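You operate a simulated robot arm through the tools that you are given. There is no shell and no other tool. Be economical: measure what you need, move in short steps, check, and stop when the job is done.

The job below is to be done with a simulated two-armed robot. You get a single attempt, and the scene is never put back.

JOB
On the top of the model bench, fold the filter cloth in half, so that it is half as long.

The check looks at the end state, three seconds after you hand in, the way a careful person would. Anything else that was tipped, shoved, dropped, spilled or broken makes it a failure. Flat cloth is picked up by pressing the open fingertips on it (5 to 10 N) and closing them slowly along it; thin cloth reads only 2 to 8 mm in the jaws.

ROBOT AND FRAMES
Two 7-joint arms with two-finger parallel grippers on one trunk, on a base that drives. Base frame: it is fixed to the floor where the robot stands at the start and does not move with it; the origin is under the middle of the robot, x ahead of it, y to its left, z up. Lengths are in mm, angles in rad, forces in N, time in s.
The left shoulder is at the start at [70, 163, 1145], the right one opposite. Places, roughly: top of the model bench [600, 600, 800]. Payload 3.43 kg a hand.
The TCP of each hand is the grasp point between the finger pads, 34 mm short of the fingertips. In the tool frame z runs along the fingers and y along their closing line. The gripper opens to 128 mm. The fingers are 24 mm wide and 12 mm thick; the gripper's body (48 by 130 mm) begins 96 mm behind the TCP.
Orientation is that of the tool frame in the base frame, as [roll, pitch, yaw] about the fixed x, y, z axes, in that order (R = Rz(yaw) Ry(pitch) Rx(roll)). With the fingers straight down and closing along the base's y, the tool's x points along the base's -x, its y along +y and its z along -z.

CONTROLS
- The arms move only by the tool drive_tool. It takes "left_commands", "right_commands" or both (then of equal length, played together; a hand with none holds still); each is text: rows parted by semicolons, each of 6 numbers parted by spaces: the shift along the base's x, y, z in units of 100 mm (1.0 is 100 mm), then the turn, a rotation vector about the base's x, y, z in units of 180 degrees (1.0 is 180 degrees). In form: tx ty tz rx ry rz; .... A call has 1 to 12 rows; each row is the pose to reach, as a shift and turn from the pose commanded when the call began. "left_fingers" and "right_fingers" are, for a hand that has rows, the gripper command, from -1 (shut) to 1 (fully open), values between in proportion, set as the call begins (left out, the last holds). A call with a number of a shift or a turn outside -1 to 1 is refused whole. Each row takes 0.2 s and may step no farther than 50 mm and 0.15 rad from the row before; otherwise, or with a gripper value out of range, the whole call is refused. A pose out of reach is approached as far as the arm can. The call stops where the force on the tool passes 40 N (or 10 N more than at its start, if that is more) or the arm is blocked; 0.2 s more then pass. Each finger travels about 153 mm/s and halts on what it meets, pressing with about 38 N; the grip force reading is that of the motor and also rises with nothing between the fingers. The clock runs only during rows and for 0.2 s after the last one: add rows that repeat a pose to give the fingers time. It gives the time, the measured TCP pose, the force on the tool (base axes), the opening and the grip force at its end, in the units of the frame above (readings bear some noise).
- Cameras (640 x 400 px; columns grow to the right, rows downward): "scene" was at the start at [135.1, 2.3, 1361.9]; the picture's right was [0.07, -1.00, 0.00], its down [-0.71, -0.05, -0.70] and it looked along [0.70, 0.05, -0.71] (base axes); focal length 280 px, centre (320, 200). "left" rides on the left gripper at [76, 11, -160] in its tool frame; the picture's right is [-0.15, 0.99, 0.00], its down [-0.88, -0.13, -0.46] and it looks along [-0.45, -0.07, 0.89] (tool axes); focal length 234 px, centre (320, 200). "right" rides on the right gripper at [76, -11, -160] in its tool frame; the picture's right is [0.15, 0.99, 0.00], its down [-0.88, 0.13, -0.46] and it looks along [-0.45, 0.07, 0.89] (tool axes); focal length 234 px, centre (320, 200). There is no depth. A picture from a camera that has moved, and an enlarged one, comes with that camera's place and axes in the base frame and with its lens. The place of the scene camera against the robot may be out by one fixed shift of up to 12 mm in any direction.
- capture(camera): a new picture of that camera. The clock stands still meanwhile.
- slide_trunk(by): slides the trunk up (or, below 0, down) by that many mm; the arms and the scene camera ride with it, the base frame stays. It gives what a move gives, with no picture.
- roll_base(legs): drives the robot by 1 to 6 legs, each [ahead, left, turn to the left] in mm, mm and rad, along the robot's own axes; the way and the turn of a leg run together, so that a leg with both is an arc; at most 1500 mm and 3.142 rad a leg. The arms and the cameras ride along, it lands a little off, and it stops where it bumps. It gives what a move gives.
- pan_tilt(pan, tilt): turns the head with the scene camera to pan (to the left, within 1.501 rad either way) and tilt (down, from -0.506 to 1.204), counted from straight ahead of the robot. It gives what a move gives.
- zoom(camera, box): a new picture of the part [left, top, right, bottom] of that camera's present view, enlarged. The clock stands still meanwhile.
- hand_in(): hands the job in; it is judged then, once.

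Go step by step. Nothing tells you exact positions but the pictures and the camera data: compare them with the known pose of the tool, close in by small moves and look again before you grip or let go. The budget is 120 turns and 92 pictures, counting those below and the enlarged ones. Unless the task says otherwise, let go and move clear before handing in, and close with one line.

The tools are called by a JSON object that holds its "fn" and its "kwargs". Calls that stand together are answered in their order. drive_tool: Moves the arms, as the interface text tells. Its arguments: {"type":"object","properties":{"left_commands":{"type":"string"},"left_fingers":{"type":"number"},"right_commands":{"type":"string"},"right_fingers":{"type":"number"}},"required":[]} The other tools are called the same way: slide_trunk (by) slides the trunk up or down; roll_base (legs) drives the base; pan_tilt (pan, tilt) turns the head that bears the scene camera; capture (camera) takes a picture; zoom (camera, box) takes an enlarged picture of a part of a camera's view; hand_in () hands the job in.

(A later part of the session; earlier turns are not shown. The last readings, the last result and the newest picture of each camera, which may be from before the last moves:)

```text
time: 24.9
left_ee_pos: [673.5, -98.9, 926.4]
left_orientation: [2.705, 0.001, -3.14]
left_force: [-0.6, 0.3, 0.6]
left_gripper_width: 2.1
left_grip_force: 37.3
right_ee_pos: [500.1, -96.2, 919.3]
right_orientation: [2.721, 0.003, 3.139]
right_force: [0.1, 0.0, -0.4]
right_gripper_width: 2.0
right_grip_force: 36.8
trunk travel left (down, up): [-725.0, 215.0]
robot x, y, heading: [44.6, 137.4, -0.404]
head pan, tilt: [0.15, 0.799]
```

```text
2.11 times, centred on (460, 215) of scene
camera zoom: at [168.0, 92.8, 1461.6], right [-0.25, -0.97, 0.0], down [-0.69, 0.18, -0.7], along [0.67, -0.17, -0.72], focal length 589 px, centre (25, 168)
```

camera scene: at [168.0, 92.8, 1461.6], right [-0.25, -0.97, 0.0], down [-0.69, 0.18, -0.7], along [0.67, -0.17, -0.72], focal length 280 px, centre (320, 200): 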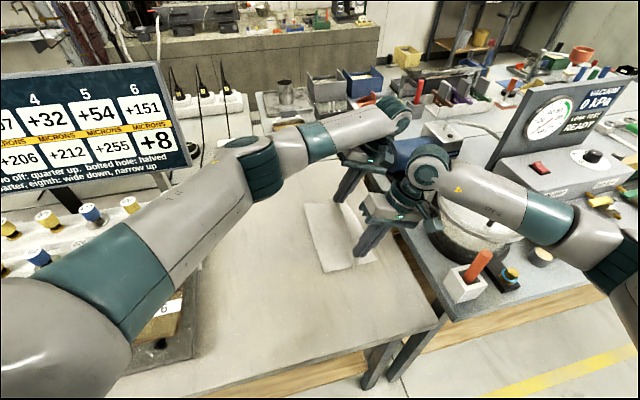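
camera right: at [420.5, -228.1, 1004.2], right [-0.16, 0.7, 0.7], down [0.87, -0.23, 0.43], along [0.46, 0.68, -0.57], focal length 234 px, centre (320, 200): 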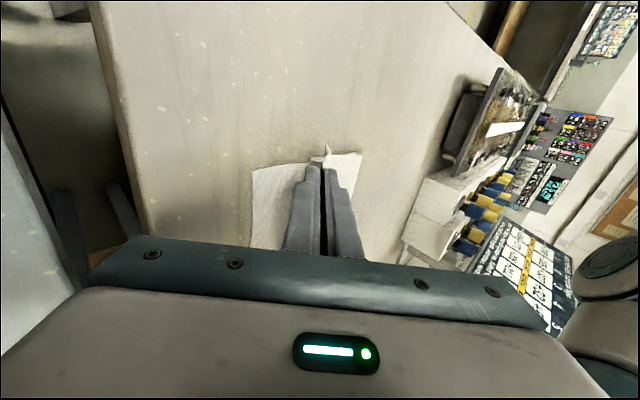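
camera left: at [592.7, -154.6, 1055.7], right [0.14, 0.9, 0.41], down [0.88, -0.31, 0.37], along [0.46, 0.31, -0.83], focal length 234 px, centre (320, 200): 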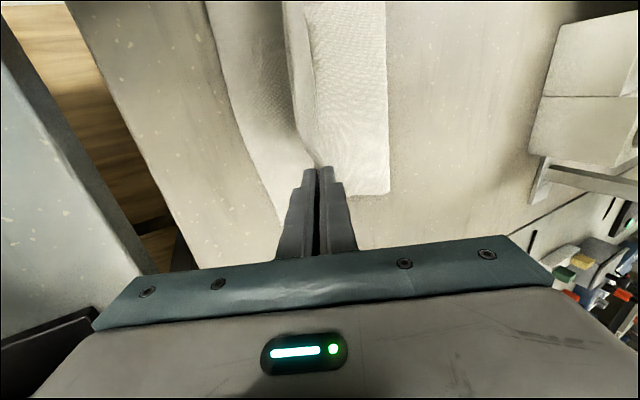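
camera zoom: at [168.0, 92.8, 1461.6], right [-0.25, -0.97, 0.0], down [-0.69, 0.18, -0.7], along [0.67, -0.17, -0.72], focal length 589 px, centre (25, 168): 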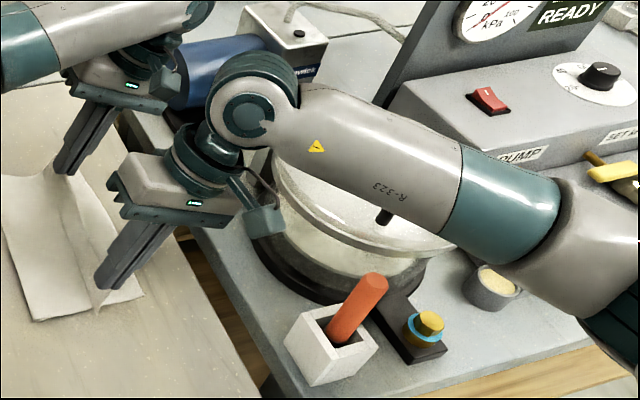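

The right wrist is now well above the pot. I'll lower the right hand alone first and check whether the reading matches the command.

{"fn": "drive_tool", "kwargs": {"right_commands": "0 -0.03 -0.08 0 0 0; 0 -0.06 -0.16 0 0 0; 0 -0.08 -0.24 0 0 0; 0 -0.08 -0.24 0 0 0"}}

{"fn": "zoom", "kwargs": {"camera": "scene", "box": [280, 120, 480, 290]}}

```text
time: 25.9
left_ee_pos: [674.1, -99.3, 927.0]
left_orientation: [2.704, 0.002, -3.141]
left_force: [-1.5, -0.4, -1.3]
left_gripper_width: 1.5
left_grip_force: 37.2
right_ee_pos: [500.3, -104.1, 894.6]
right_orientation: [2.72, 0.003, 3.141]
right_force: [2.2, 0.3, 0.3]
right_gripper_width: 2.2
right_grip_force: 36.3
trunk travel left (down, up): [-725.0, 215.0]
robot x, y, heading: [40.1, 135.9, -0.4]
head pan, tilt: [0.15, 0.799]
```

```text
2.35 times, centred on (380, 205) of scene
camera zoom: at [168.3, 93.3, 1461.6], right [-0.25, -0.97, 0.0], down [-0.69, 0.18, -0.7], along [0.67, -0.17, -0.72], focal length 658 px, centre (179, 188)
```

zoom: 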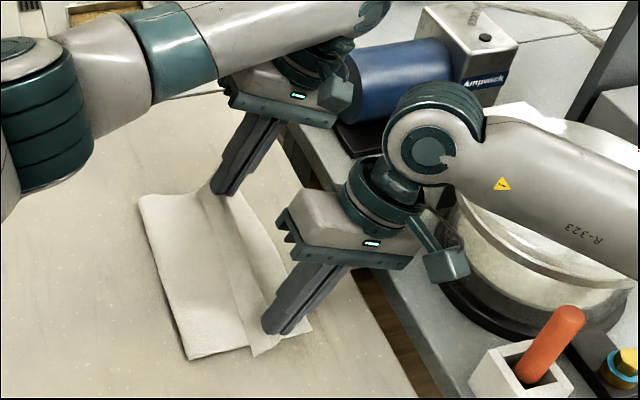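

The right hand went down cleanly, so the pot contact is gone. Next I'll lower the left hand, more upright for extra clearance from the motor.

{"fn": "drive_tool", "kwargs": {"left_commands": "0 0.02 0 -0.035 0 0; 0 0.02 -0.09 -0.07 0 0; 0 0.02 -0.18 -0.07 0 0; 0 0.02 -0.27 -0.07 0 0; 0 0.02 -0.27 -0.07 0 0"}}

{"fn": "capture", "kwargs": {"camera": "scene"}}

{"fn": "capture", "kwargs": {"camera": "left"}}

{"fn": "capture", "kwargs": {"camera": "right"}}

```text
time: 27.1
left_ee_pos: [673.9, -97.1, 899.2]
left_orientation: [2.925, 0.001, -3.14]
left_force: [0.5, -1.0, 0.8]
left_gripper_width: 2.0
left_grip_force: 36.5
right_ee_pos: [500.9, -104.9, 895.1]
right_orientation: [2.718, 0.005, 3.14]
right_force: [0.1, 0.3, -0.4]
right_gripper_width: 2.1
right_grip_force: 36.9
trunk travel left (down, up): [-725.0, 215.0]
robot x, y, heading: [37.0, 138.9, -0.405]
head pan, tilt: [0.15, 0.799]
```

```text
54 pictures are left
camera scene: at [168.2, 93.2, 1461.6], right [-0.25, -0.97, 0.0], down [-0.69, 0.18, -0.7], along [0.67, -0.17, -0.72], focal length 280 px, centre (320, 200)
```

scene: 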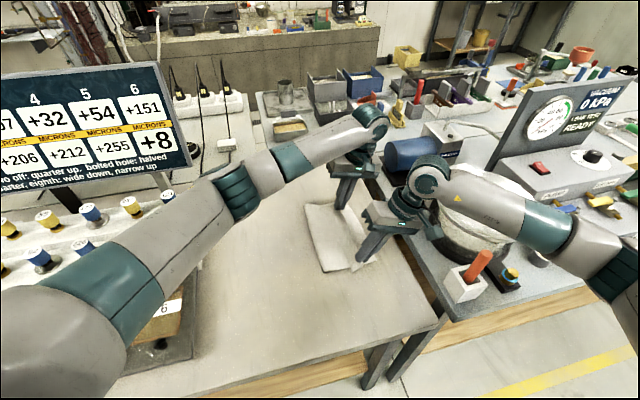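

```text
53 pictures are left
camera left: at [597.9, -121.4, 1057.1], right [0.14, 0.97, 0.21], down [0.88, -0.22, 0.42], along [0.45, 0.13, -0.88], focal length 234 px, centre (320, 200)
```

left: 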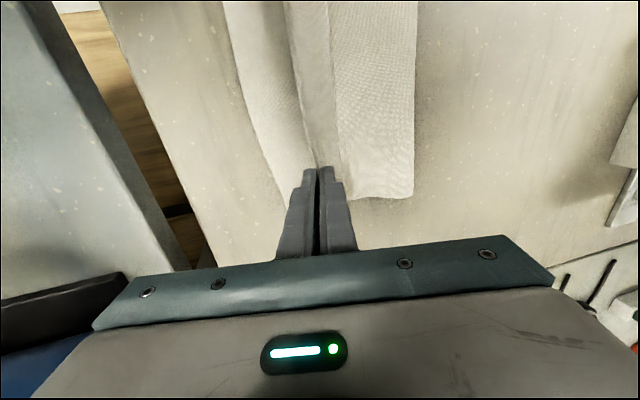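

```text
52 pictures are left
camera right: at [423.3, -178.5, 1035.4], right [-0.15, 0.9, 0.4], down [0.88, -0.07, 0.47], along [0.45, 0.42, -0.78], focal length 234 px, centre (320, 200)
```

right: 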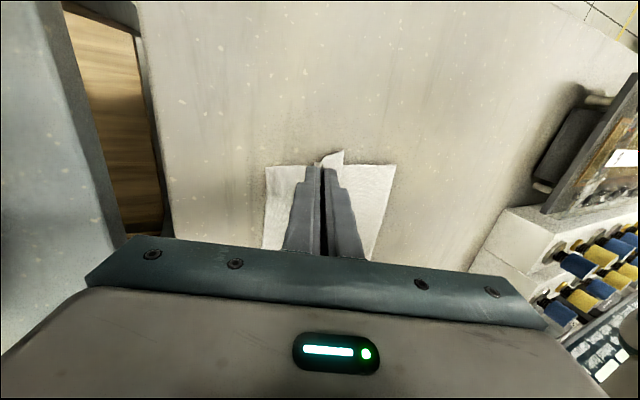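

Both pinches are now about 40 mm inside the right edge. The tails lie folded back over the +y side and may need flipping out afterwards. I'll lower to just above the bottom layer and open gently.

{"fn": "drive_tool", "kwargs": {"left_commands": "0 0 -0.04 0 0 0; 0 0 -0.09 0 0 0; 0 0 -0.09 0 0 0", "right_commands": "0 0 -0.03 0 0 0; 0 0 -0.06 0 0 0; 0 0 -0.06 0 0 0"}}

{"fn": "drive_tool", "kwargs": {"left_commands": "0 0 0 0 0 0; 0 0 0 0 0 0; 0 0 0 0 0 0", "right_commands": "0 0 0 0 0 0; 0 0 0 0 0 0; 0 0 0 0 0 0", "left_fingers": -0.8, "right_fingers": -0.8}}

{"fn": "capture", "kwargs": {"camera": "left"}}

{"fn": "capture", "kwargs": {"camera": "right"}}

```text
time: 27.9
left_ee_pos: [674.6, -97.5, 890.3]
left_orientation: [2.924, 0.001, -3.139]
left_force: [0.8, 0.3, 0.1]
left_gripper_width: 1.7
left_grip_force: 36.7
right_ee_pos: [500.7, -104.2, 887.6]
right_orientation: [2.719, 0.003, 3.14]
right_force: [0.7, -0.4, -0.8]
right_gripper_width: 2.0
right_grip_force: 37.0
trunk travel left (down, up): [-725.0, 215.0]
robot x, y, heading: [39.6, 135.7, -0.401]
head pan, tilt: [0.15, 0.799]
```

```text
time: 28.7
left_ee_pos: [673.7, -97.0, 891.2]
left_orientation: [2.924, 0.002, 3.141]
left_force: [-0.9, -0.2, -0.4]
left_gripper_width: 12.7
left_grip_force: 0.0
right_ee_pos: [501.1, -103.2, 889.4]
right_orientation: [2.72, 0.004, 3.142]
right_force: [2.4, 0.7, 8.9]
right_gripper_width: 10.6
right_grip_force: 0.0
trunk travel left (down, up): [-725.0, 215.0]
robot x, y, heading: [41.6, 136.1, -0.403]
head pan, tilt: [0.15, 0.799]
```

```text
51 pictures are left
camera left: at [597.6, -121.3, 1048.4], right [0.14, 0.97, 0.21], down [0.88, -0.22, 0.42], along [0.45, 0.13, -0.88], focal length 234 px, centre (320, 200)
```

left: 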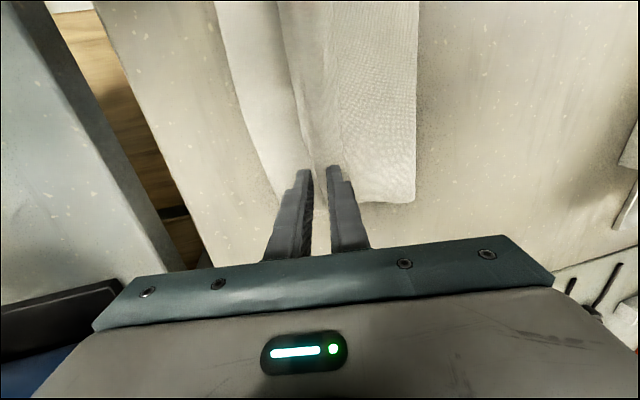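

```text
50 pictures are left
camera right: at [423.2, -177.8, 1030.0], right [-0.15, 0.9, 0.4], down [0.88, -0.07, 0.47], along [0.46, 0.42, -0.78], focal length 234 px, centre (320, 200)
```

right: 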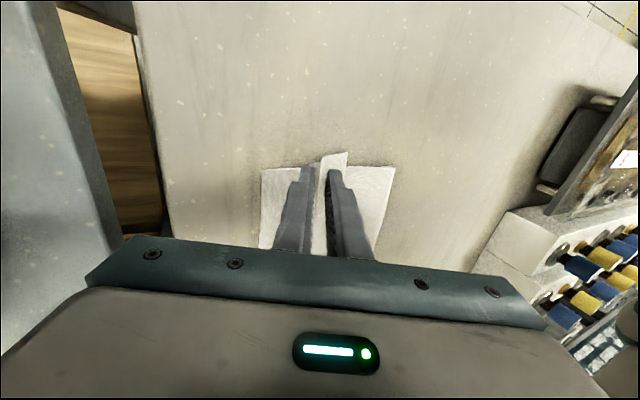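

The cloth is released. I'll back both hands straight up along the fingers and look.

{"fn": "drive_tool", "kwargs": {"left_commands": "0 -0.02 0.15 0 0 0; 0 -0.06 0.4 0 0 0; 0 -0.1 0.8 0 0 0; 0 -0.1 1 0 0 0", "right_commands": "0 -0.06 0.15 0 0 0; 0 -0.12 0.4 0 0 0; 0 -0.12 0.8 0 0 0; 0 -0.12 1 0 0 0"}}

{"fn": "capture", "kwargs": {"camera": "left"}}

{"fn": "capture", "kwargs": {"camera": "right"}}

{"fn": "zoom", "kwargs": {"camera": "scene", "box": [280, 160, 440, 290]}}

```text
time: 29.7
left_ee_pos: [673.5, -107.9, 989.7]
left_orientation: [2.923, 0.003, -3.139]
left_force: [0.0, 0.0, 0.0]
left_gripper_width: 12.7
left_grip_force: 0.0
right_ee_pos: [500.0, -115.8, 988.6]
right_orientation: [2.719, 0.003, 3.141]
right_force: [-0.1, 0.3, -0.5]
right_gripper_width: 12.7
right_grip_force: 0.1
trunk travel left (down, up): [-725.0, 215.0]
robot x, y, heading: [45.0, 137.0, -0.405]
head pan, tilt: [0.15, 0.799]
```

```text
49 pictures are left
camera left: at [596.8, -131.7, 1147.9], right [0.14, 0.97, 0.21], down [0.88, -0.22, 0.42], along [0.45, 0.13, -0.88], focal length 234 px, centre (320, 200)
```

left: 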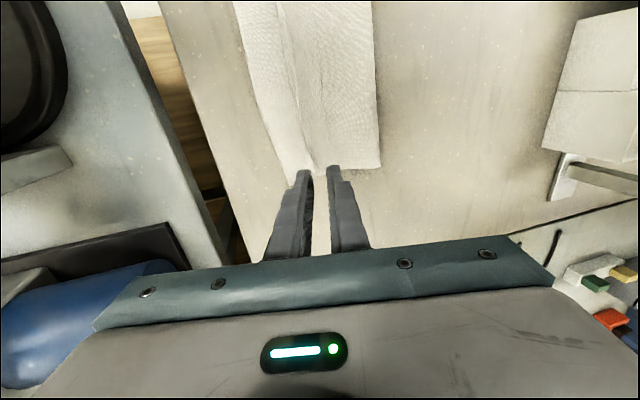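

```text
48 pictures are left
camera right: at [423.2, -189.8, 1129.8], right [-0.15, 0.9, 0.4], down [0.88, -0.07, 0.47], along [0.45, 0.42, -0.78], focal length 234 px, centre (320, 200)
```

right: 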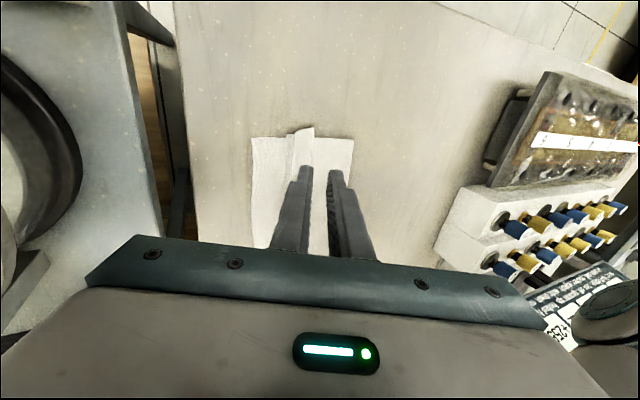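

```text
3.08 times, centred on (360, 225) of scene
camera zoom: at [168.1, 93.7, 1461.6], right [-0.25, -0.97, 0.0], down [-0.69, 0.18, -0.7], along [0.67, -0.17, -0.72], focal length 860 px, centre (197, 123)
```

zoom: 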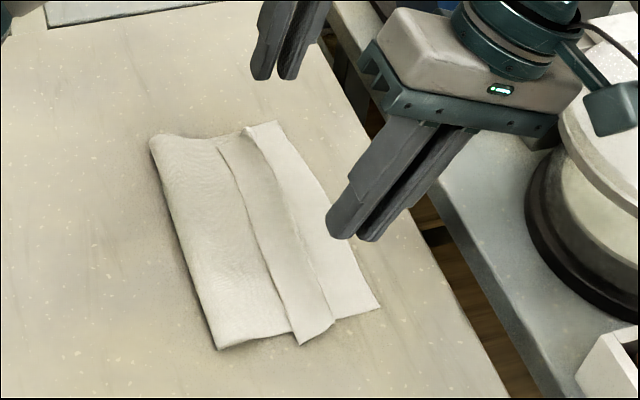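

The fold is good: the main crease is at y≈0 and the right edges line up. But about 33 mm of hem is folded back on top (edge y≈−65, hem crease y≈−98) and must be flipped out. I'll lean the hands the other way and pinch just that hem, so first I'll position above it and look.

{"fn": "drive_tool", "kwargs": {"left_commands": "0 0.1 -0.1 -0.04 0 0; 0 0.2 -0.2 -0.08 0 0; 0 0.3 -0.3 -0.12 0 0; 0.01 0.44 -0.4 -0.164 0 0; 0.01 0.44 -0.5 -0.164 0 0; 0.01 0.44 -0.5 -0.164 0 0", "right_commands": "0 0.1 -0.1 -0.046 0 0; 0 0.2 -0.2 -0.092 0 0; 0.05 0.3 -0.3 -0.138 0 0; 0.05 0.4 -0.4 -0.184 0 0; 0.05 0.49 -0.5 -0.229 0 0; 0.05 0.49 -0.5 -0.229 0 0", "left_fingers": -0.58, "right_fingers": -0.58}}

{"fn": "zoom", "kwargs": {"camera": "left", "box": [180, 60, 460, 235]}}

{"fn": "zoom", "kwargs": {"camera": "right", "box": [180, 60, 460, 235]}}

{"fn": "zoom", "kwargs": {"camera": "scene", "box": [270, 130, 450, 290]}}

```text
time: 31.1
left_ee_pos: [674.3, -64.6, 940.2]
left_orientation: [-2.844, 0.001, -3.138]
left_force: [-0.2, 0.8, -0.2]
left_gripper_width: 27.2
left_grip_force: 0.1
right_ee_pos: [504.5, -66.9, 938.4]
right_orientation: [-2.844, 0.003, -3.141]
right_force: [0.2, -1.3, 0.2]
right_gripper_width: 27.0
right_grip_force: 0.0
trunk travel left (down, up): [-725.0, 215.0]
robot x, y, heading: [38.2, 134.5, -0.401]
head pan, tilt: [0.15, 0.799]
```

```text
2.29 times, centred on (320, 148) of left
camera zoom: at [598.2, -7.2, 1089.0], right [0.14, 0.95, -0.29], down [0.88, 0.01, 0.47], along [0.45, -0.32, -0.83], focal length 535 px, centre (320, 320)
```

zoom: 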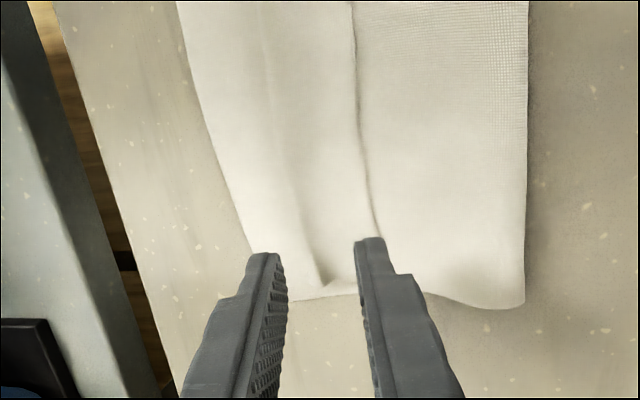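

```text
2.29 times, centred on (320, 148) of right
camera zoom: at [427.9, -30.3, 1093.8], right [-0.15, 0.95, -0.29], down [0.88, 0.26, 0.4], along [0.45, -0.2, -0.87], focal length 535 px, centre (320, 320)
```

zoom: 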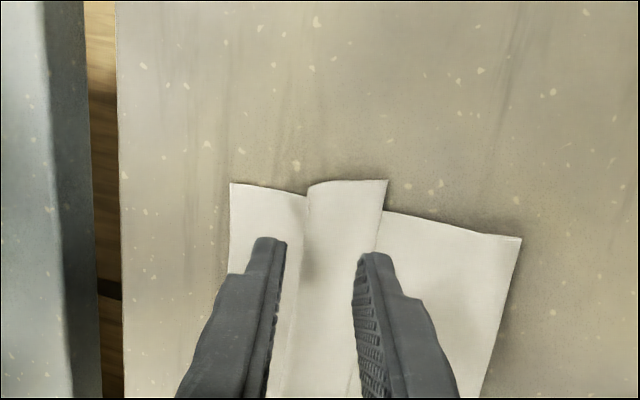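

```text
2.50 times, centred on (360, 210) of scene
camera zoom: at [168.0, 92.8, 1461.6], right [-0.25, -0.97, 0.0], down [-0.69, 0.18, -0.7], along [0.67, -0.17, -0.72], focal length 699 px, centre (220, 175)
```

zoom: 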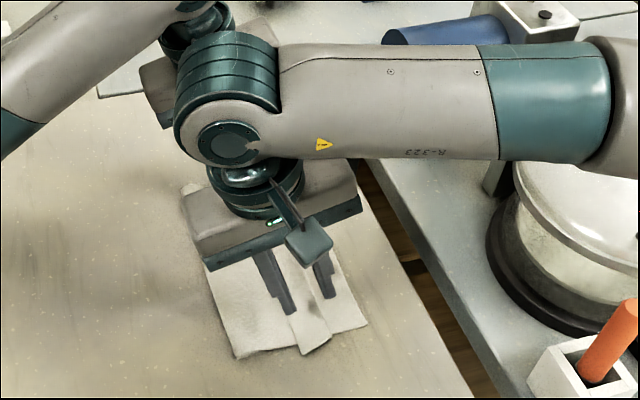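

Wrist views confirm it: the hem's free edge is at y≈−64 (near) and −61 (far), and the hem crease is at about −98. I'll shift slightly and lower so the +y finger comes down just beyond the hem's free edge.

{"fn": "drive_tool", "kwargs": {"left_commands": "0 0.05 -0.1 0 0 0; 0 0.05 -0.2 0 0 0; 0 0.05 -0.3 0 0 0; 0 0.05 -0.37 0 0 0; 0 0.05 -0.37 0 0 0", "right_commands": "0 0.04 -0.1 0 0 0; 0 0.04 -0.2 0 0 0; 0 0.04 -0.3 0 0 0; 0 0.04 -0.37 0 0 0; 0 0.04 -0.37 0 0 0"}}

{"fn": "zoom", "kwargs": {"camera": "left", "box": [180, 60, 460, 235]}}

{"fn": "zoom", "kwargs": {"camera": "right", "box": [180, 60, 460, 235]}}

```text
time: 32.3
left_ee_pos: [673.5, -56.9, 903.6]
left_orientation: [-2.844, 0.001, -3.14]
left_force: [-0.3, 0.5, 1.0]
left_gripper_width: 26.9
left_grip_force: 0.0
right_ee_pos: [505.0, -63.6, 901.7]
right_orientation: [-2.844, 0.005, -3.141]
right_force: [-0.2, -0.7, 0.1]
right_gripper_width: 26.8
right_grip_force: 0.0
trunk travel left (down, up): [-725.0, 215.0]
robot x, y, heading: [37.5, 137.0, -0.404]
head pan, tilt: [0.15, 0.799]
```

```text
2.29 times, centred on (320, 148) of left
camera zoom: at [598.5, -1.5, 1052.4], right [0.14, 0.95, -0.29], down [0.88, 0.01, 0.47], along [0.45, -0.32, -0.83], focal length 535 px, centre (320, 320)
```

zoom: 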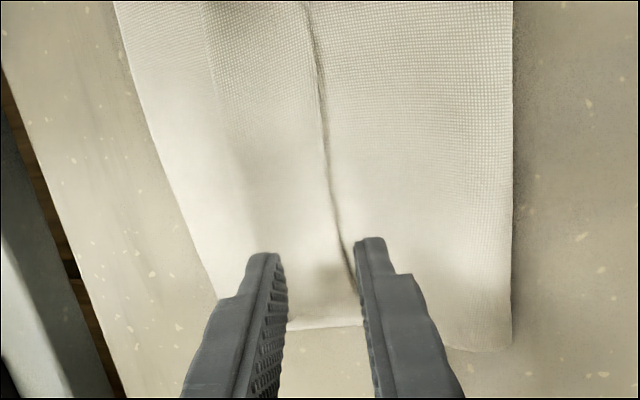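

```text
2.29 times, centred on (320, 148) of right
camera zoom: at [428.3, -25.8, 1057.2], right [-0.15, 0.95, -0.29], down [0.88, 0.26, 0.4], along [0.45, -0.2, -0.87], focal length 535 px, centre (320, 320)
```

zoom: 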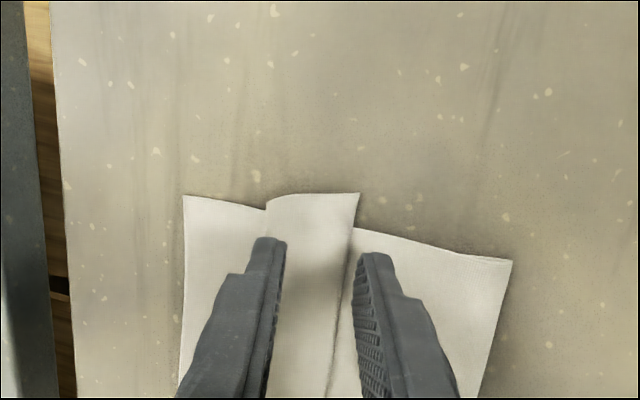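

The hem's free edge sits between the fingers in both hands, as I wanted. I'll lower gently until I feel light contact.

{"fn": "drive_tool", "kwargs": {"left_commands": "0 0 -0.02 0 0 0; 0 0 -0.04 0 0 0; 0 0 -0.06 0 0 0; 0 0 -0.07 0 0 0; 0 0 -0.07 0 0 0", "right_commands": "0 0 -0.02 0 0 0; 0 0 -0.04 0 0 0; 0 0 -0.05 0 0 0; 0 0 -0.055 0 0 0; 0 0 -0.055 0 0 0"}}

```text
time: 33.5
left_ee_pos: [675.4, -57.9, 896.5]
left_orientation: [-2.843, 0.002, -3.139]
left_force: [-0.4, -0.1, -0.6]
left_gripper_width: 26.7
left_grip_force: 0.0
right_ee_pos: [505.4, -62.6, 895.5]
right_orientation: [-2.844, 0.004, -3.14]
right_force: [-0.4, 0.6, 0.1]
right_gripper_width: 27.1
right_grip_force: 0.1
trunk travel left (down, up): [-725.0, 215.0]
robot x, y, heading: [39.9, 137.4, -0.402]
head pan, tilt: [0.15, 0.799]
```

{"fn": "drive_tool", "kwargs": {"left_commands": "0 0 -0.01 0 0 0; 0 0 -0.02 0 0 0; 0 0 -0.03 0 0 0; 0 0 -0.04 0 0 0; 0 0 -0.04 0 0 0", "right_commands": "0 0 -0.01 0 0 0; 0 0 -0.02 0 0 0; 0 0 -0.03 0 0 0; 0 0 -0.03 0 0 0; 0 0 -0.03 0 0 0"}}

{"fn": "zoom", "kwargs": {"camera": "left", "box": [180, 60, 460, 235]}}

{"fn": "zoom", "kwargs": {"camera": "right", "box": [180, 60, 460, 235]}}

```text
time: 34.7
left_ee_pos: [674.8, -57.1, 891.4]
left_orientation: [-2.843, -0.001, -3.138]
left_force: [0.0, 0.0, 0.9]
left_gripper_width: 26.9
left_grip_force: 0.0
right_ee_pos: [505.2, -62.2, 893.0]
right_orientation: [-2.844, 0.005, -3.14]
right_force: [0.3, -0.5, -0.1]
right_gripper_width: 27.2
right_grip_force: 0.1
trunk travel left (down, up): [-725.0, 215.0]
robot x, y, heading: [36.5, 139.5, -0.404]
head pan, tilt: [0.15, 0.799]
```

```text
2.29 times, centred on (320, 148) of left
camera zoom: at [598.6, -1.4, 1041.2], right [0.14, 0.95, -0.29], down [0.88, 0.01, 0.47], along [0.45, -0.32, -0.83], focal length 535 px, centre (320, 320)
```

zoom: 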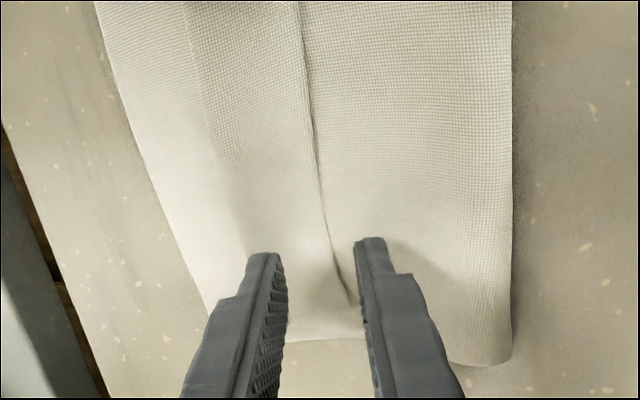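

```text
2.29 times, centred on (320, 148) of right
camera zoom: at [428.2, -26.1, 1049.0], right [-0.15, 0.95, -0.29], down [0.88, 0.26, 0.4], along [0.45, -0.2, -0.87], focal length 535 px, centre (320, 320)
```

zoom: 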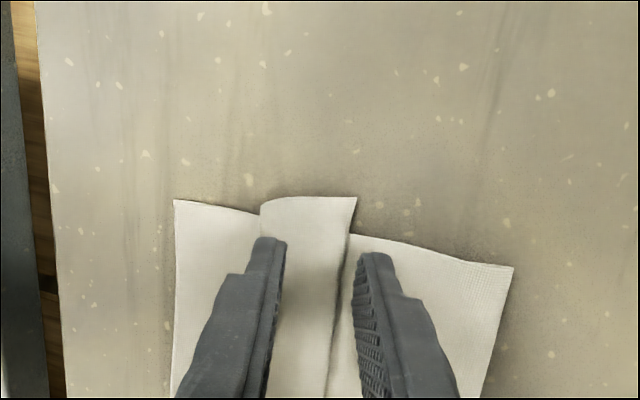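

{"fn": "drive_tool", "kwargs": {"left_commands": "0 0 -0.01 0 0 0; 0 0 -0.02 0 0 0; 0 0 -0.03 0 0 0; 0 0 -0.03 0 0 0", "right_commands": "0 0 -0.01 0 0 0; 0 0 -0.02 0 0 0; 0 0 -0.03 0 0 0; 0 0 -0.03 0 0 0"}}

{"fn": "drive_tool", "kwargs": {"left_commands": "0 0 -0.005 0 0 0; 0 0 -0.01 0 0 0; 0 0 -0.01 0 0 0", "right_commands": "0 0 -0.01 0 0 0; 0 0 -0.015 0 0 0; 0 0 -0.015 0 0 0"}}

```text
time: 35.7
left_ee_pos: [677.6, -55.1, 895.9]
left_orientation: [-2.839, 0.013, -3.135]
left_force: [0.4, -0.3, -0.2]
left_gripper_width: 26.6
left_grip_force: 0.1
right_ee_pos: [504.9, -60.8, 891.8]
right_orientation: [-2.843, 0.005, -3.14]
right_force: [0.3, -1.2, 4.7]
right_gripper_width: 25.8
right_grip_force: 0.0
trunk travel left (down, up): [-725.0, 215.0]
robot x, y, heading: [41.4, 140.1, -0.407]
head pan, tilt: [0.15, 0.799]
```

```text
time: 36.5
left_ee_pos: [680.9, -53.1, 899.5]
left_orientation: [-2.839, 0.021, -3.134]
left_force: [0.0, -0.1, 0.1]
left_gripper_width: 26.5
left_grip_force: 0.1
right_ee_pos: [503.2, -59.5, 892.1]
right_orientation: [-2.841, 0.008, -3.14]
right_force: [2.9, -1.0, 12.8]
right_gripper_width: 24.1
right_grip_force: 0.1
trunk travel left (down, up): [-725.0, 215.0]
robot x, y, heading: [41.2, 138.3, -0.405]
head pan, tilt: [0.15, 0.799]
```

The left hand is rising while I command it down, so a left-arm link is pressing on something. I'll raise both hands and look.

{"fn": "drive_tool", "kwargs": {"left_commands": "0 0 0.1 0 0 0; 0 0 0.2 0 0 0; 0 0 0.2 0 0 0", "right_commands": "0 0 0.1 0 0 0; 0 0 0.2 0 0 0; 0 0 0.2 0 0 0"}}

{"fn": "capture", "kwargs": {"camera": "scene"}}

{"fn": "capture", "kwargs": {"camera": "left"}}

```text
time: 37.3
left_ee_pos: [670.0, -54.2, 910.9]
left_orientation: [-2.843, 0.006, -3.136]
left_force: [-0.9, 0.8, -0.7]
left_gripper_width: 27.1
left_grip_force: 0.1
right_ee_pos: [498.7, -59.3, 910.6]
right_orientation: [-2.842, 0.01, -3.139]
right_force: [0.0, 0.0, -0.1]
right_gripper_width: 27.1
right_grip_force: 0.0
trunk travel left (down, up): [-725.0, 215.0]
robot x, y, heading: [42.1, 133.5, -0.401]
head pan, tilt: [0.15, 0.799]
```

```text
39 pictures are left
camera scene: at [159.7, 97.9, 1461.9], right [-0.25, -0.97, 0.0], down [-0.69, 0.18, -0.7], along [0.68, -0.18, -0.71], focal length 280 px, centre (320, 200)
```

scene: 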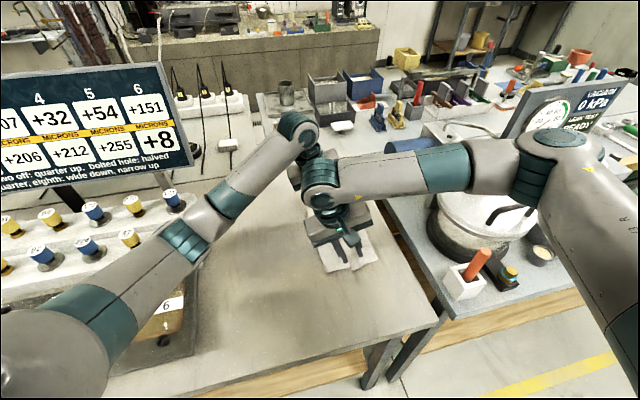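

```text
38 pictures are left
camera left: at [593.0, 2.8, 1060.2], right [0.14, 0.95, -0.29], down [0.88, 0.01, 0.48], along [0.46, -0.32, -0.83], focal length 234 px, centre (320, 200)
```

left: 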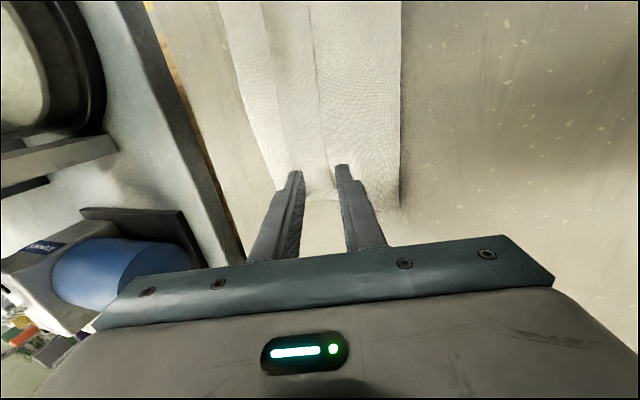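

{"fn": "zoom", "kwargs": {"camera": "scene", "box": [240, 90, 400, 210]}}

{"fn": "zoom", "kwargs": {"camera": "scene", "box": [0, 160, 260, 360]}}

```text
3.33 times, centred on (320, 150) of scene
camera zoom: at [159.7, 97.9, 1461.9], right [-0.25, -0.97, 0.0], down [-0.69, 0.18, -0.7], along [0.68, -0.18, -0.71], focal length 932 px, centre (320, 367)
```

zoom: 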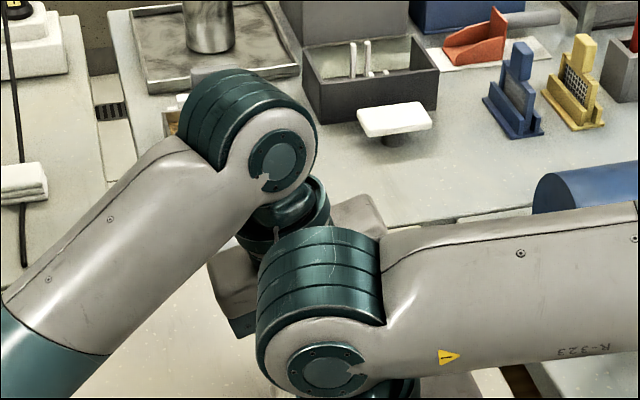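

```text
2.00 times, centred on (130, 260) of scene
camera zoom: at [159.7, 97.9, 1461.9], right [-0.25, -0.97, 0.0], down [-0.69, 0.18, -0.7], along [0.68, -0.18, -0.71], focal length 559 px, centre (700, 80)
```

zoom: 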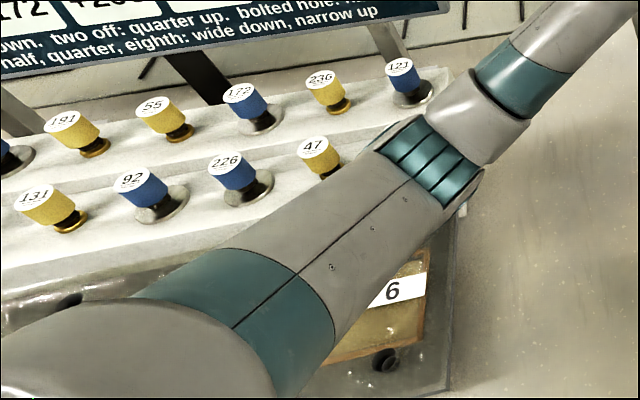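

The left elbow is down at the corner of the bobbin rack (it hides bobbin 157), so that's the contact. I'll raise the trunk to lift it off and check the rack.

{"fn": "slide_trunk", "kwargs": {"by": 120}}

{"fn": "capture", "kwargs": {"camera": "scene"}}

```text
time: 38.8
left_ee_pos: [675.2, -58.0, 1028.3]
left_orientation: [-2.844, 0.0, -3.14]
left_force: [0.4, 0.4, -0.3]
left_gripper_width: 27.1
left_grip_force: 0.0
right_ee_pos: [505.8, -64.4, 1027.1]
right_orientation: [-2.845, 0.003, -3.139]
right_force: [0.0, 0.5, -1.3]
right_gripper_width: 27.2
right_grip_force: 0.0
trunk travel left (down, up): [-845.0, 95.0]
robot x, y, heading: [42.9, 135.4, -0.402]
head pan, tilt: [0.15, 0.799]
```

```text
35 pictures are left
camera scene: at [169.2, 93.0, 1581.5], right [-0.25, -0.97, 0.0], down [-0.69, 0.18, -0.7], along [0.67, -0.17, -0.72], focal length 280 px, centre (320, 200)
```

scene: 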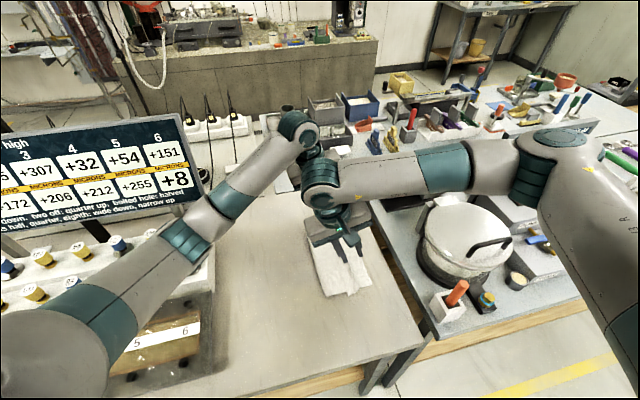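

The contact is released. The right hand alone can do the rest, so I'll lift the left hand well up out of the way and check the rack.

{"fn": "drive_tool", "kwargs": {"left_commands": "0 0 0.5 0 0 0; 0 0 1 0 0 0"}}

{"fn": "drive_tool", "kwargs": {"left_commands": "0 0.3 0.5 0 0 0; 0 0.6 0.9 0 0 0; 0 0.8 1 0 0 0"}}

{"fn": "capture", "kwargs": {"camera": "scene"}}

```text
time: 39.4
left_ee_pos: [674.3, -58.0, 1129.0]
left_orientation: [-2.844, 0.002, -3.138]
left_force: [0.2, -1.2, 0.3]
left_gripper_width: 26.7
left_grip_force: 0.0
right_ee_pos: [504.1, -62.6, 1026.9]
right_orientation: [-2.844, 0.003, -3.139]
right_force: [-0.3, -0.2, 0.3]
right_gripper_width: 26.9
right_grip_force: 0.1
trunk travel left (down, up): [-845.0, 95.0]
robot x, y, heading: [40.0, 136.1, -0.405]
head pan, tilt: [0.15, 0.799]
```

```text
refused: row 1 steps farther than a row can; nothing moved
```

```text
34 pictures are left
camera scene: at [168.0, 92.6, 1581.5], right [-0.25, -0.97, 0.0], down [-0.69, 0.18, -0.7], along [0.67, -0.17, -0.72], focal length 280 px, centre (320, 200)
```

scene: 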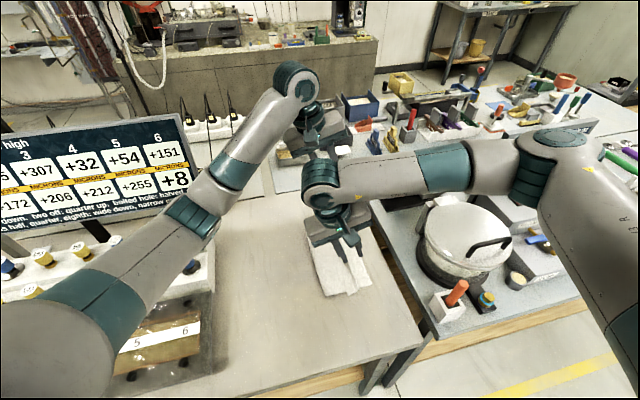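

Next I'll lower the right hand alone back over the near end of the hem.

{"fn": "drive_tool", "kwargs": {"right_commands": "0 0 -0.4 0 0 0; 0 0 -0.8 0 0 0; 0 0 -1 0 0 0; 0 0 -1 0 0 0"}}

{"fn": "capture", "kwargs": {"camera": "right"}}

{"fn": "zoom", "kwargs": {"camera": "left", "box": [180, 0, 640, 260]}}

```text
time: 40.4
left_ee_pos: [673.9, -59.0, 1128.0]
left_orientation: [-2.844, 0.001, -3.139]
left_force: [-0.5, 0.2, -1.1]
left_gripper_width: 27.0
left_grip_force: 0.1
right_ee_pos: [504.5, -63.5, 927.1]
right_orientation: [-2.844, 0.003, -3.141]
right_force: [-0.2, 0.7, 0.1]
right_gripper_width: 26.9
right_grip_force: 0.1
trunk travel left (down, up): [-845.0, 95.0]
robot x, y, heading: [38.9, 140.9, -0.405]
head pan, tilt: [0.15, 0.799]
```

```text
33 pictures are left
camera right: at [427.6, -26.7, 1083.2], right [-0.15, 0.95, -0.29], down [0.88, 0.26, 0.4], along [0.45, -0.2, -0.87], focal length 234 px, centre (320, 200)
```

right: 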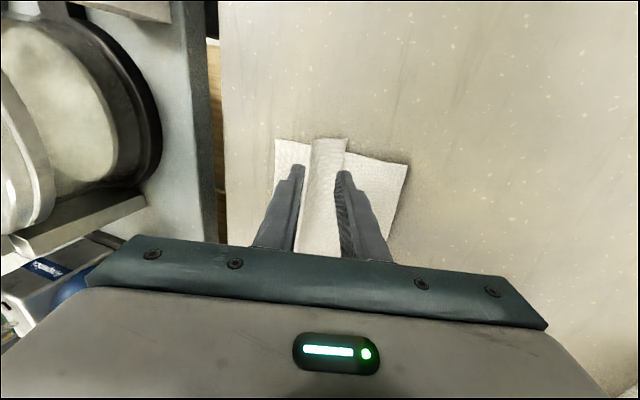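

```text
1.39 times, centred on (410, 130) of left
camera zoom: at [598.0, -1.9, 1277.0], right [0.14, 0.95, -0.29], down [0.88, 0.01, 0.47], along [0.45, -0.32, -0.83], focal length 326 px, centre (195, 297)
```

zoom: 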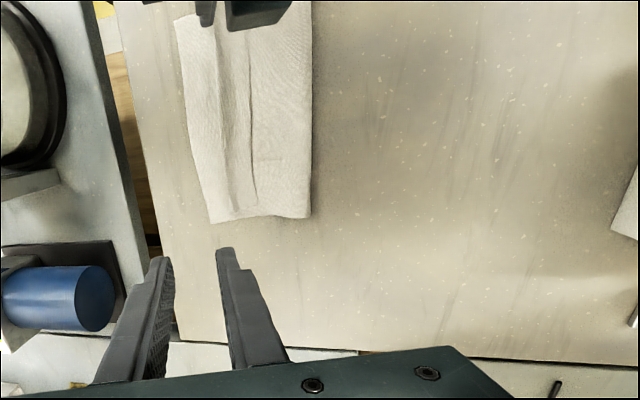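

The hem is still in place and inside the right gripper. I'll lower to light contact.

{"fn": "drive_tool", "kwargs": {"right_commands": "0 0.02 -0.12 0 0 0; 0 0.02 -0.24 0 0 0; 0 0.02 -0.31 0 0 0; 0 0.02 -0.34 0 0 0; 0 0.02 -0.355 0 0 0; 0 0.02 -0.355 0 0 0"}}

{"fn": "drive_tool", "kwargs": {"right_commands": "0 0 -0.005 0 0 0; 0 0 -0.005 0 0 0", "right_fingers": -0.68}}

{"fn": "zoom", "kwargs": {"camera": "right", "box": [180, 60, 460, 235]}}

```text
time: 41.8
left_ee_pos: [675.0, -58.0, 1128.1]
left_orientation: [-2.846, 0.002, -3.14]
left_force: [1.1, 0.0, 0.0]
left_gripper_width: 27.0
left_grip_force: 0.1
right_ee_pos: [505.2, -61.7, 890.9]
right_orientation: [-2.843, 0.004, -3.14]
right_force: [0.4, -0.6, 1.0]
right_gripper_width: 26.6
right_grip_force: 0.0
trunk travel left (down, up): [-845.0, 95.0]
robot x, y, heading: [37.3, 136.0, -0.407]
head pan, tilt: [0.15, 0.799]
```

```text
time: 42.4
left_ee_pos: [673.0, -59.1, 1128.1]
left_orientation: [-2.843, 0.0, -3.14]
left_force: [0.2, 0.1, 0.3]
left_gripper_width: 26.9
left_grip_force: 0.0
right_ee_pos: [505.2, -60.8, 892.2]
right_orientation: [-2.844, 0.004, -3.141]
right_force: [-0.2, -0.5, 0.2]
right_gripper_width: 20.3
right_grip_force: 0.1
trunk travel left (down, up): [-845.0, 95.0]
robot x, y, heading: [36.5, 139.8, -0.408]
head pan, tilt: [0.15, 0.799]
```

```text
2.29 times, centred on (320, 148) of right
camera zoom: at [427.9, -24.0, 1047.6], right [-0.15, 0.95, -0.29], down [0.88, 0.26, 0.4], along [0.45, -0.2, -0.87], focal length 535 px, centre (320, 320)
```

zoom: 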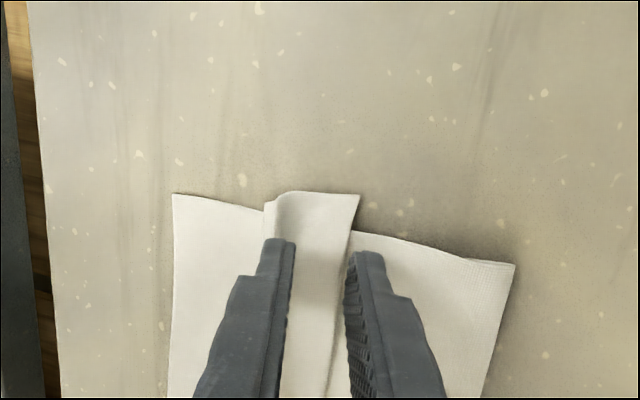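

{"fn": "drive_tool", "kwargs": {"right_commands": "0 -0.02 -0.015 0 0 0; 0 -0.02 -0.015 0 0 0", "right_fingers": -0.78}}

{"fn": "drive_tool", "kwargs": {"right_commands": "0 0 -0.01 0 0 0; 0 0 -0.01 0 0 0", "right_fingers": -0.87}}

{"fn": "zoom", "kwargs": {"camera": "right", "box": [180, 60, 460, 235]}}

```text
time: 43.0
left_ee_pos: [673.6, -58.8, 1127.2]
left_orientation: [-2.845, 0.003, -3.137]
left_force: [-0.2, -0.8, -0.5]
left_gripper_width: 26.7
left_grip_force: 0.1
right_ee_pos: [505.1, -63.0, 890.2]
right_orientation: [-2.844, 0.002, -3.139]
right_force: [0.1, 0.3, 2.1]
right_gripper_width: 13.8
right_grip_force: 0.1
trunk travel left (down, up): [-845.0, 95.0]
robot x, y, heading: [40.9, 138.6, -0.402]
head pan, tilt: [0.15, 0.799]
```

```text
time: 43.6
left_ee_pos: [673.8, -57.9, 1126.9]
left_orientation: [-2.843, 0.002, -3.14]
left_force: [0.5, 0.3, -0.4]
left_gripper_width: 26.7
left_grip_force: 0.0
right_ee_pos: [505.3, -62.0, 889.2]
right_orientation: [-2.845, 0.003, -3.14]
right_force: [-1.2, 0.0, 2.4]
right_gripper_width: 8.1
right_grip_force: 0.1
trunk travel left (down, up): [-845.0, 95.0]
robot x, y, heading: [38.8, 133.9, -0.402]
head pan, tilt: [0.15, 0.799]
```

```text
2.29 times, centred on (320, 148) of right
camera zoom: at [428.0, -25.9, 1045.4], right [-0.15, 0.95, -0.29], down [0.88, 0.26, 0.4], along [0.45, -0.2, -0.87], focal length 535 px, centre (320, 320)
```

zoom: 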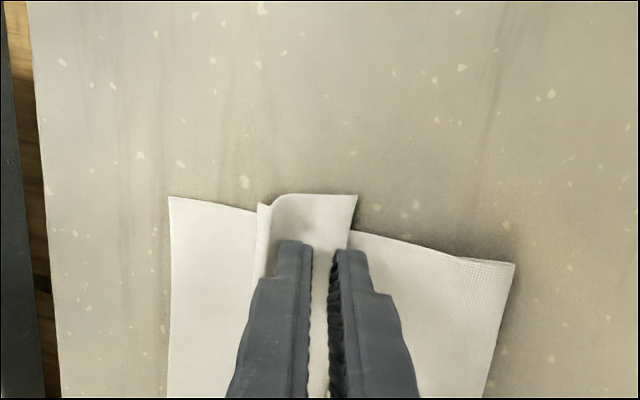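

{"fn": "drive_tool", "kwargs": {"right_commands": "0 0 -0.01 0 0 0; 0 0 -0.01 0 0 0; 0 0 -0.01 0 0 0", "right_fingers": -1}}

{"fn": "drive_tool", "kwargs": {"right_commands": "0 0 0.1 0 0 0; 0 0 0.2 0 0 0; 0 0 0.2 0 0 0"}}

{"fn": "zoom", "kwargs": {"camera": "right", "box": [180, 60, 460, 235]}}

```text
time: 44.4
left_ee_pos: [674.6, -58.2, 1127.9]
left_orientation: [-2.844, -0.001, -3.138]
left_force: [-0.5, 0.3, 0.5]
left_gripper_width: 27.0
left_grip_force: 0.0
right_ee_pos: [504.9, -63.6, 888.7]
right_orientation: [-2.844, 0.002, -3.14]
right_force: [0.7, 0.3, 0.9]
right_gripper_width: 0.0
right_grip_force: 32.6
trunk travel left (down, up): [-845.0, 95.0]
robot x, y, heading: [39.4, 135.1, -0.406]
head pan, tilt: [0.15, 0.799]
```

```text
time: 45.2
left_ee_pos: [674.1, -57.7, 1128.0]
left_orientation: [-2.843, -0.001, -3.138]
left_force: [0.2, 0.4, 0.4]
left_gripper_width: 26.8
left_grip_force: 0.1
right_ee_pos: [505.5, -63.2, 909.0]
right_orientation: [-2.846, 0.003, -3.14]
right_force: [0.5, -0.8, 0.7]
right_gripper_width: 0.2
right_grip_force: 33.4
trunk travel left (down, up): [-845.0, 95.0]
robot x, y, heading: [41.1, 140.0, -0.409]
head pan, tilt: [0.15, 0.799]
```

```text
2.29 times, centred on (320, 148) of right
camera zoom: at [428.3, -26.4, 1064.7], right [-0.15, 0.95, -0.29], down [0.88, 0.26, 0.4], along [0.45, -0.2, -0.87], focal length 535 px, centre (320, 320)
```

zoom: 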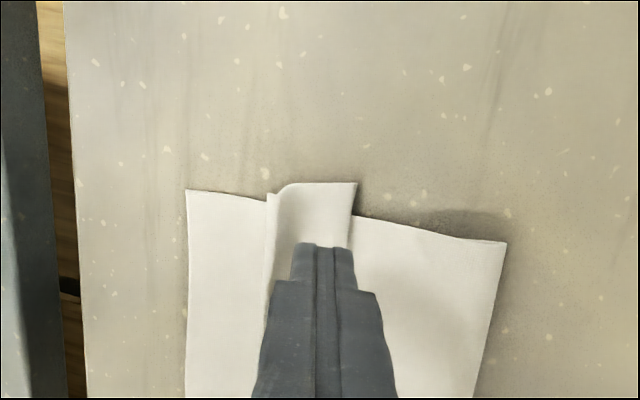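

That missed the hem (the width reads 0). I'll straighten the hand and use the method that worked before: press with both fingertips on the hem itself, with a small gap, and gather a ridge.

{"fn": "drive_tool", "kwargs": {"right_commands": "0 -0.1 0.1 0.04 0 0; -0.05 -0.18 0.1 0.08 0 0; -0.05 -0.18 0.1 0.0955 0 0; -0.05 -0.18 0 0.0955 0 0; -0.05 -0.18 -0.1 0.0955 0 0; -0.05 -0.18 -0.1 0.0955 0 0", "right_fingers": -0.73}}

{"fn": "zoom", "kwargs": {"camera": "right", "box": [180, 60, 460, 235]}}

```text
time: 46.6
left_ee_pos: [673.9, -57.7, 1127.0]
left_orientation: [-2.842, 0.0, -3.14]
left_force: [-0.4, 0.5, -0.1]
left_gripper_width: 27.2
left_grip_force: 0.1
right_ee_pos: [499.5, -81.1, 898.0]
right_orientation: [3.136, 0.003, -3.142]
right_force: [-0.3, 0.3, 0.5]
right_gripper_width: 17.3
right_grip_force: 0.0
trunk travel left (down, up): [-845.0, 95.0]
robot x, y, heading: [36.9, 141.6, -0.4]
head pan, tilt: [0.15, 0.799]
```

```text
2.29 times, centred on (320, 148) of right
camera zoom: at [422.8, -91.7, 1057.9], right [-0.15, 0.99, 0.0], down [0.88, 0.13, 0.46], along [0.45, 0.07, -0.89], focal length 535 px, centre (320, 320)
```

zoom: 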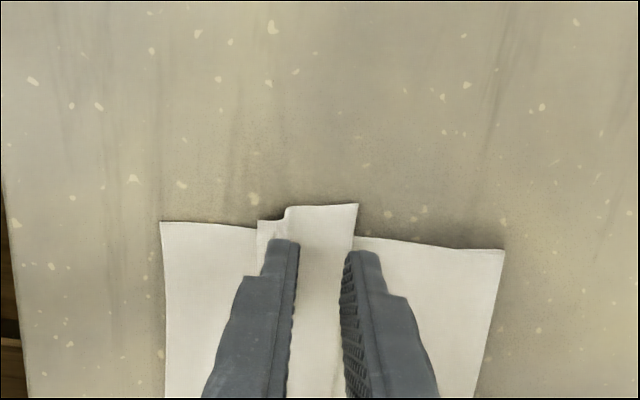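

{"fn": "drive_tool", "kwargs": {"right_commands": "-0.02 -0.03 -0.03 0 0 0; -0.02 -0.03 -0.06 0 0 0; -0.02 -0.03 -0.08 0 0 0; -0.02 -0.03 -0.09 0 0 0; -0.02 -0.03 -0.09 0 0 0"}}

{"fn": "drive_tool", "kwargs": {"right_commands": "0 0 -0.01 0 0 0; 0 0 -0.02 0 0 0; 0 0 -0.02 0 0 0"}}

```text
time: 47.8
left_ee_pos: [674.8, -57.5, 1128.6]
left_orientation: [-2.843, 0.0, -3.14]
left_force: [0.3, -0.2, -0.7]
left_gripper_width: 26.8
left_grip_force: 0.2
right_ee_pos: [498.5, -83.3, 889.0]
right_orientation: [3.138, 0.005, -3.141]
right_force: [-0.1, -0.5, 0.2]
right_gripper_width: 17.3
right_grip_force: 0.0
trunk travel left (down, up): [-845.0, 95.0]
robot x, y, heading: [40.1, 135.5, -0.403]
head pan, tilt: [0.15, 0.799]
```

```text
time: 48.6
left_ee_pos: [673.5, -58.1, 1128.7]
left_orientation: [-2.845, 0.003, -3.139]
left_force: [0.8, -0.8, -0.6]
left_gripper_width: 27.0
left_grip_force: 0.1
right_ee_pos: [498.5, -84.6, 887.2]
right_orientation: [3.137, 0.004, 3.141]
right_force: [0.9, -1.0, 2.9]
right_gripper_width: 17.4
right_grip_force: 0.0
trunk travel left (down, up): [-845.0, 95.0]
robot x, y, heading: [38.9, 135.7, -0.407]
head pan, tilt: [0.15, 0.799]
```

{"fn": "drive_tool", "kwargs": {"right_commands": "0 0 -0.01 0 0 0; 0 0 -0.015 0 0 0; 0 0 -0.015 0 0 0"}}

{"fn": "drive_tool", "kwargs": {"right_commands": "0 0 0 0 0 0; 0 0 0 0 0 0", "right_fingers": -0.82}}

{"fn": "zoom", "kwargs": {"camera": "right", "box": [180, 60, 460, 235]}}

```text
time: 49.4
left_ee_pos: [672.4, -58.1, 1129.2]
left_orientation: [-2.844, 0.002, -3.14]
left_force: [-0.2, -0.3, 0.8]
left_gripper_width: 26.9
left_grip_force: 0.1
right_ee_pos: [497.4, -83.3, 886.6]
right_orientation: [3.141, 0.006, 3.141]
right_force: [1.5, -1.6, 14.3]
right_gripper_width: 17.3
right_grip_force: 0.0
trunk travel left (down, up): [-845.0, 95.0]
robot x, y, heading: [39.4, 139.7, -0.403]
head pan, tilt: [0.15, 0.799]
```

```text
time: 50.0
left_ee_pos: [673.2, -58.1, 1128.6]
left_orientation: [-2.843, 0.003, -3.138]
left_force: [0.1, -0.5, 0.3]
left_gripper_width: 26.9
left_grip_force: 0.1
right_ee_pos: [497.1, -83.5, 886.9]
right_orientation: [3.138, 0.006, 3.14]
right_force: [1.3, -0.7, 17.4]
right_gripper_width: 10.3
right_grip_force: 0.0
trunk travel left (down, up): [-845.0, 95.0]
robot x, y, heading: [40.7, 138.0, -0.408]
head pan, tilt: [0.15, 0.799]
```

```text
2.29 times, centred on (320, 148) of right
camera zoom: at [420.2, -94.4, 1046.6], right [-0.15, 0.99, 0.0], down [0.88, 0.13, 0.46], along [0.46, 0.07, -0.89], focal length 535 px, centre (320, 320)
```

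zoom: 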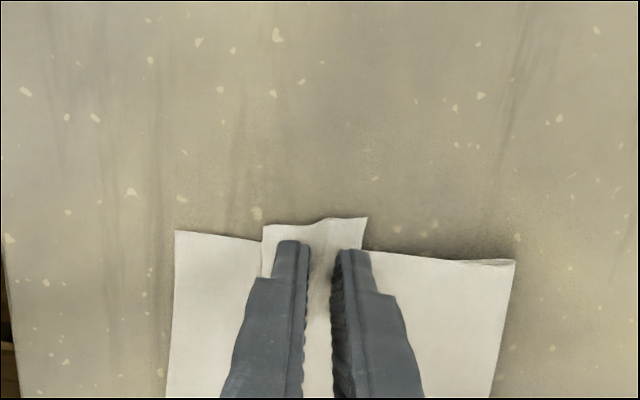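

A ridge is forming in the hem. I'll finish closing and lift a little.

{"fn": "drive_tool", "kwargs": {"right_commands": "0 0 0 0 0 0; 0 0 0 0 0 0", "right_fingers": -0.9}}

{"fn": "drive_tool", "kwargs": {"right_commands": "0 0 0 0 0 0; 0 0 0 0 0 0; 0 0 0 0 0 0", "right_fingers": -1}}

{"fn": "drive_tool", "kwargs": {"right_commands": "0 0 0.08 0 0 0; 0 0 0.16 0 0 0; 0 0 0.16 0 0 0"}}

{"fn": "zoom", "kwargs": {"camera": "right", "box": [180, 60, 460, 235]}}

```text
time: 50.6
left_ee_pos: [672.2, -57.4, 1129.3]
left_orientation: [-2.842, 0.002, -3.14]
left_force: [0.3, -0.2, -0.3]
left_gripper_width: 26.8
left_grip_force: 0.1
right_ee_pos: [497.2, -83.6, 886.7]
right_orientation: [3.14, 0.005, -3.14]
right_force: [1.7, -0.9, 18.8]
right_gripper_width: 4.9
right_grip_force: 0.1
trunk travel left (down, up): [-845.0, 95.0]
robot x, y, heading: [41.9, 131.7, -0.401]
head pan, tilt: [0.15, 0.799]
```

```text
time: 51.4
left_ee_pos: [673.2, -58.6, 1129.9]
left_orientation: [-2.843, 0.003, -3.14]
left_force: [0.6, -0.7, 0.1]
left_gripper_width: 26.9
left_grip_force: 0.0
right_ee_pos: [497.0, -84.1, 888.0]
right_orientation: [3.141, 0.005, -3.141]
right_force: [1.7, -1.0, 20.9]
right_gripper_width: 1.9
right_grip_force: 37.0
trunk travel left (down, up): [-845.0, 95.0]
robot x, y, heading: [40.8, 138.4, -0.407]
head pan, tilt: [0.15, 0.799]
```

```text
time: 52.2
left_ee_pos: [674.7, -58.5, 1128.2]
left_orientation: [-2.844, 0.0, -3.139]
left_force: [0.5, 0.3, 0.4]
left_gripper_width: 26.9
left_grip_force: 0.0
right_ee_pos: [498.0, -84.1, 901.2]
right_orientation: [3.138, 0.003, 3.141]
right_force: [-0.2, -0.5, 0.9]
right_gripper_width: 1.7
right_grip_force: 36.6
trunk travel left (down, up): [-845.0, 95.0]
robot x, y, heading: [38.4, 136.0, -0.402]
head pan, tilt: [0.15, 0.799]
```

```text
2.29 times, centred on (320, 148) of right
camera zoom: at [420.7, -94.4, 1061.2], right [-0.15, 0.99, 0.0], down [0.88, 0.13, 0.46], along [0.45, 0.07, -0.89], focal length 535 px, centre (320, 320)
```

zoom: 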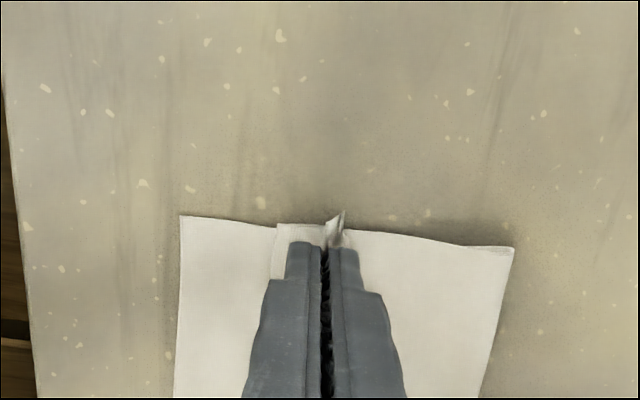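

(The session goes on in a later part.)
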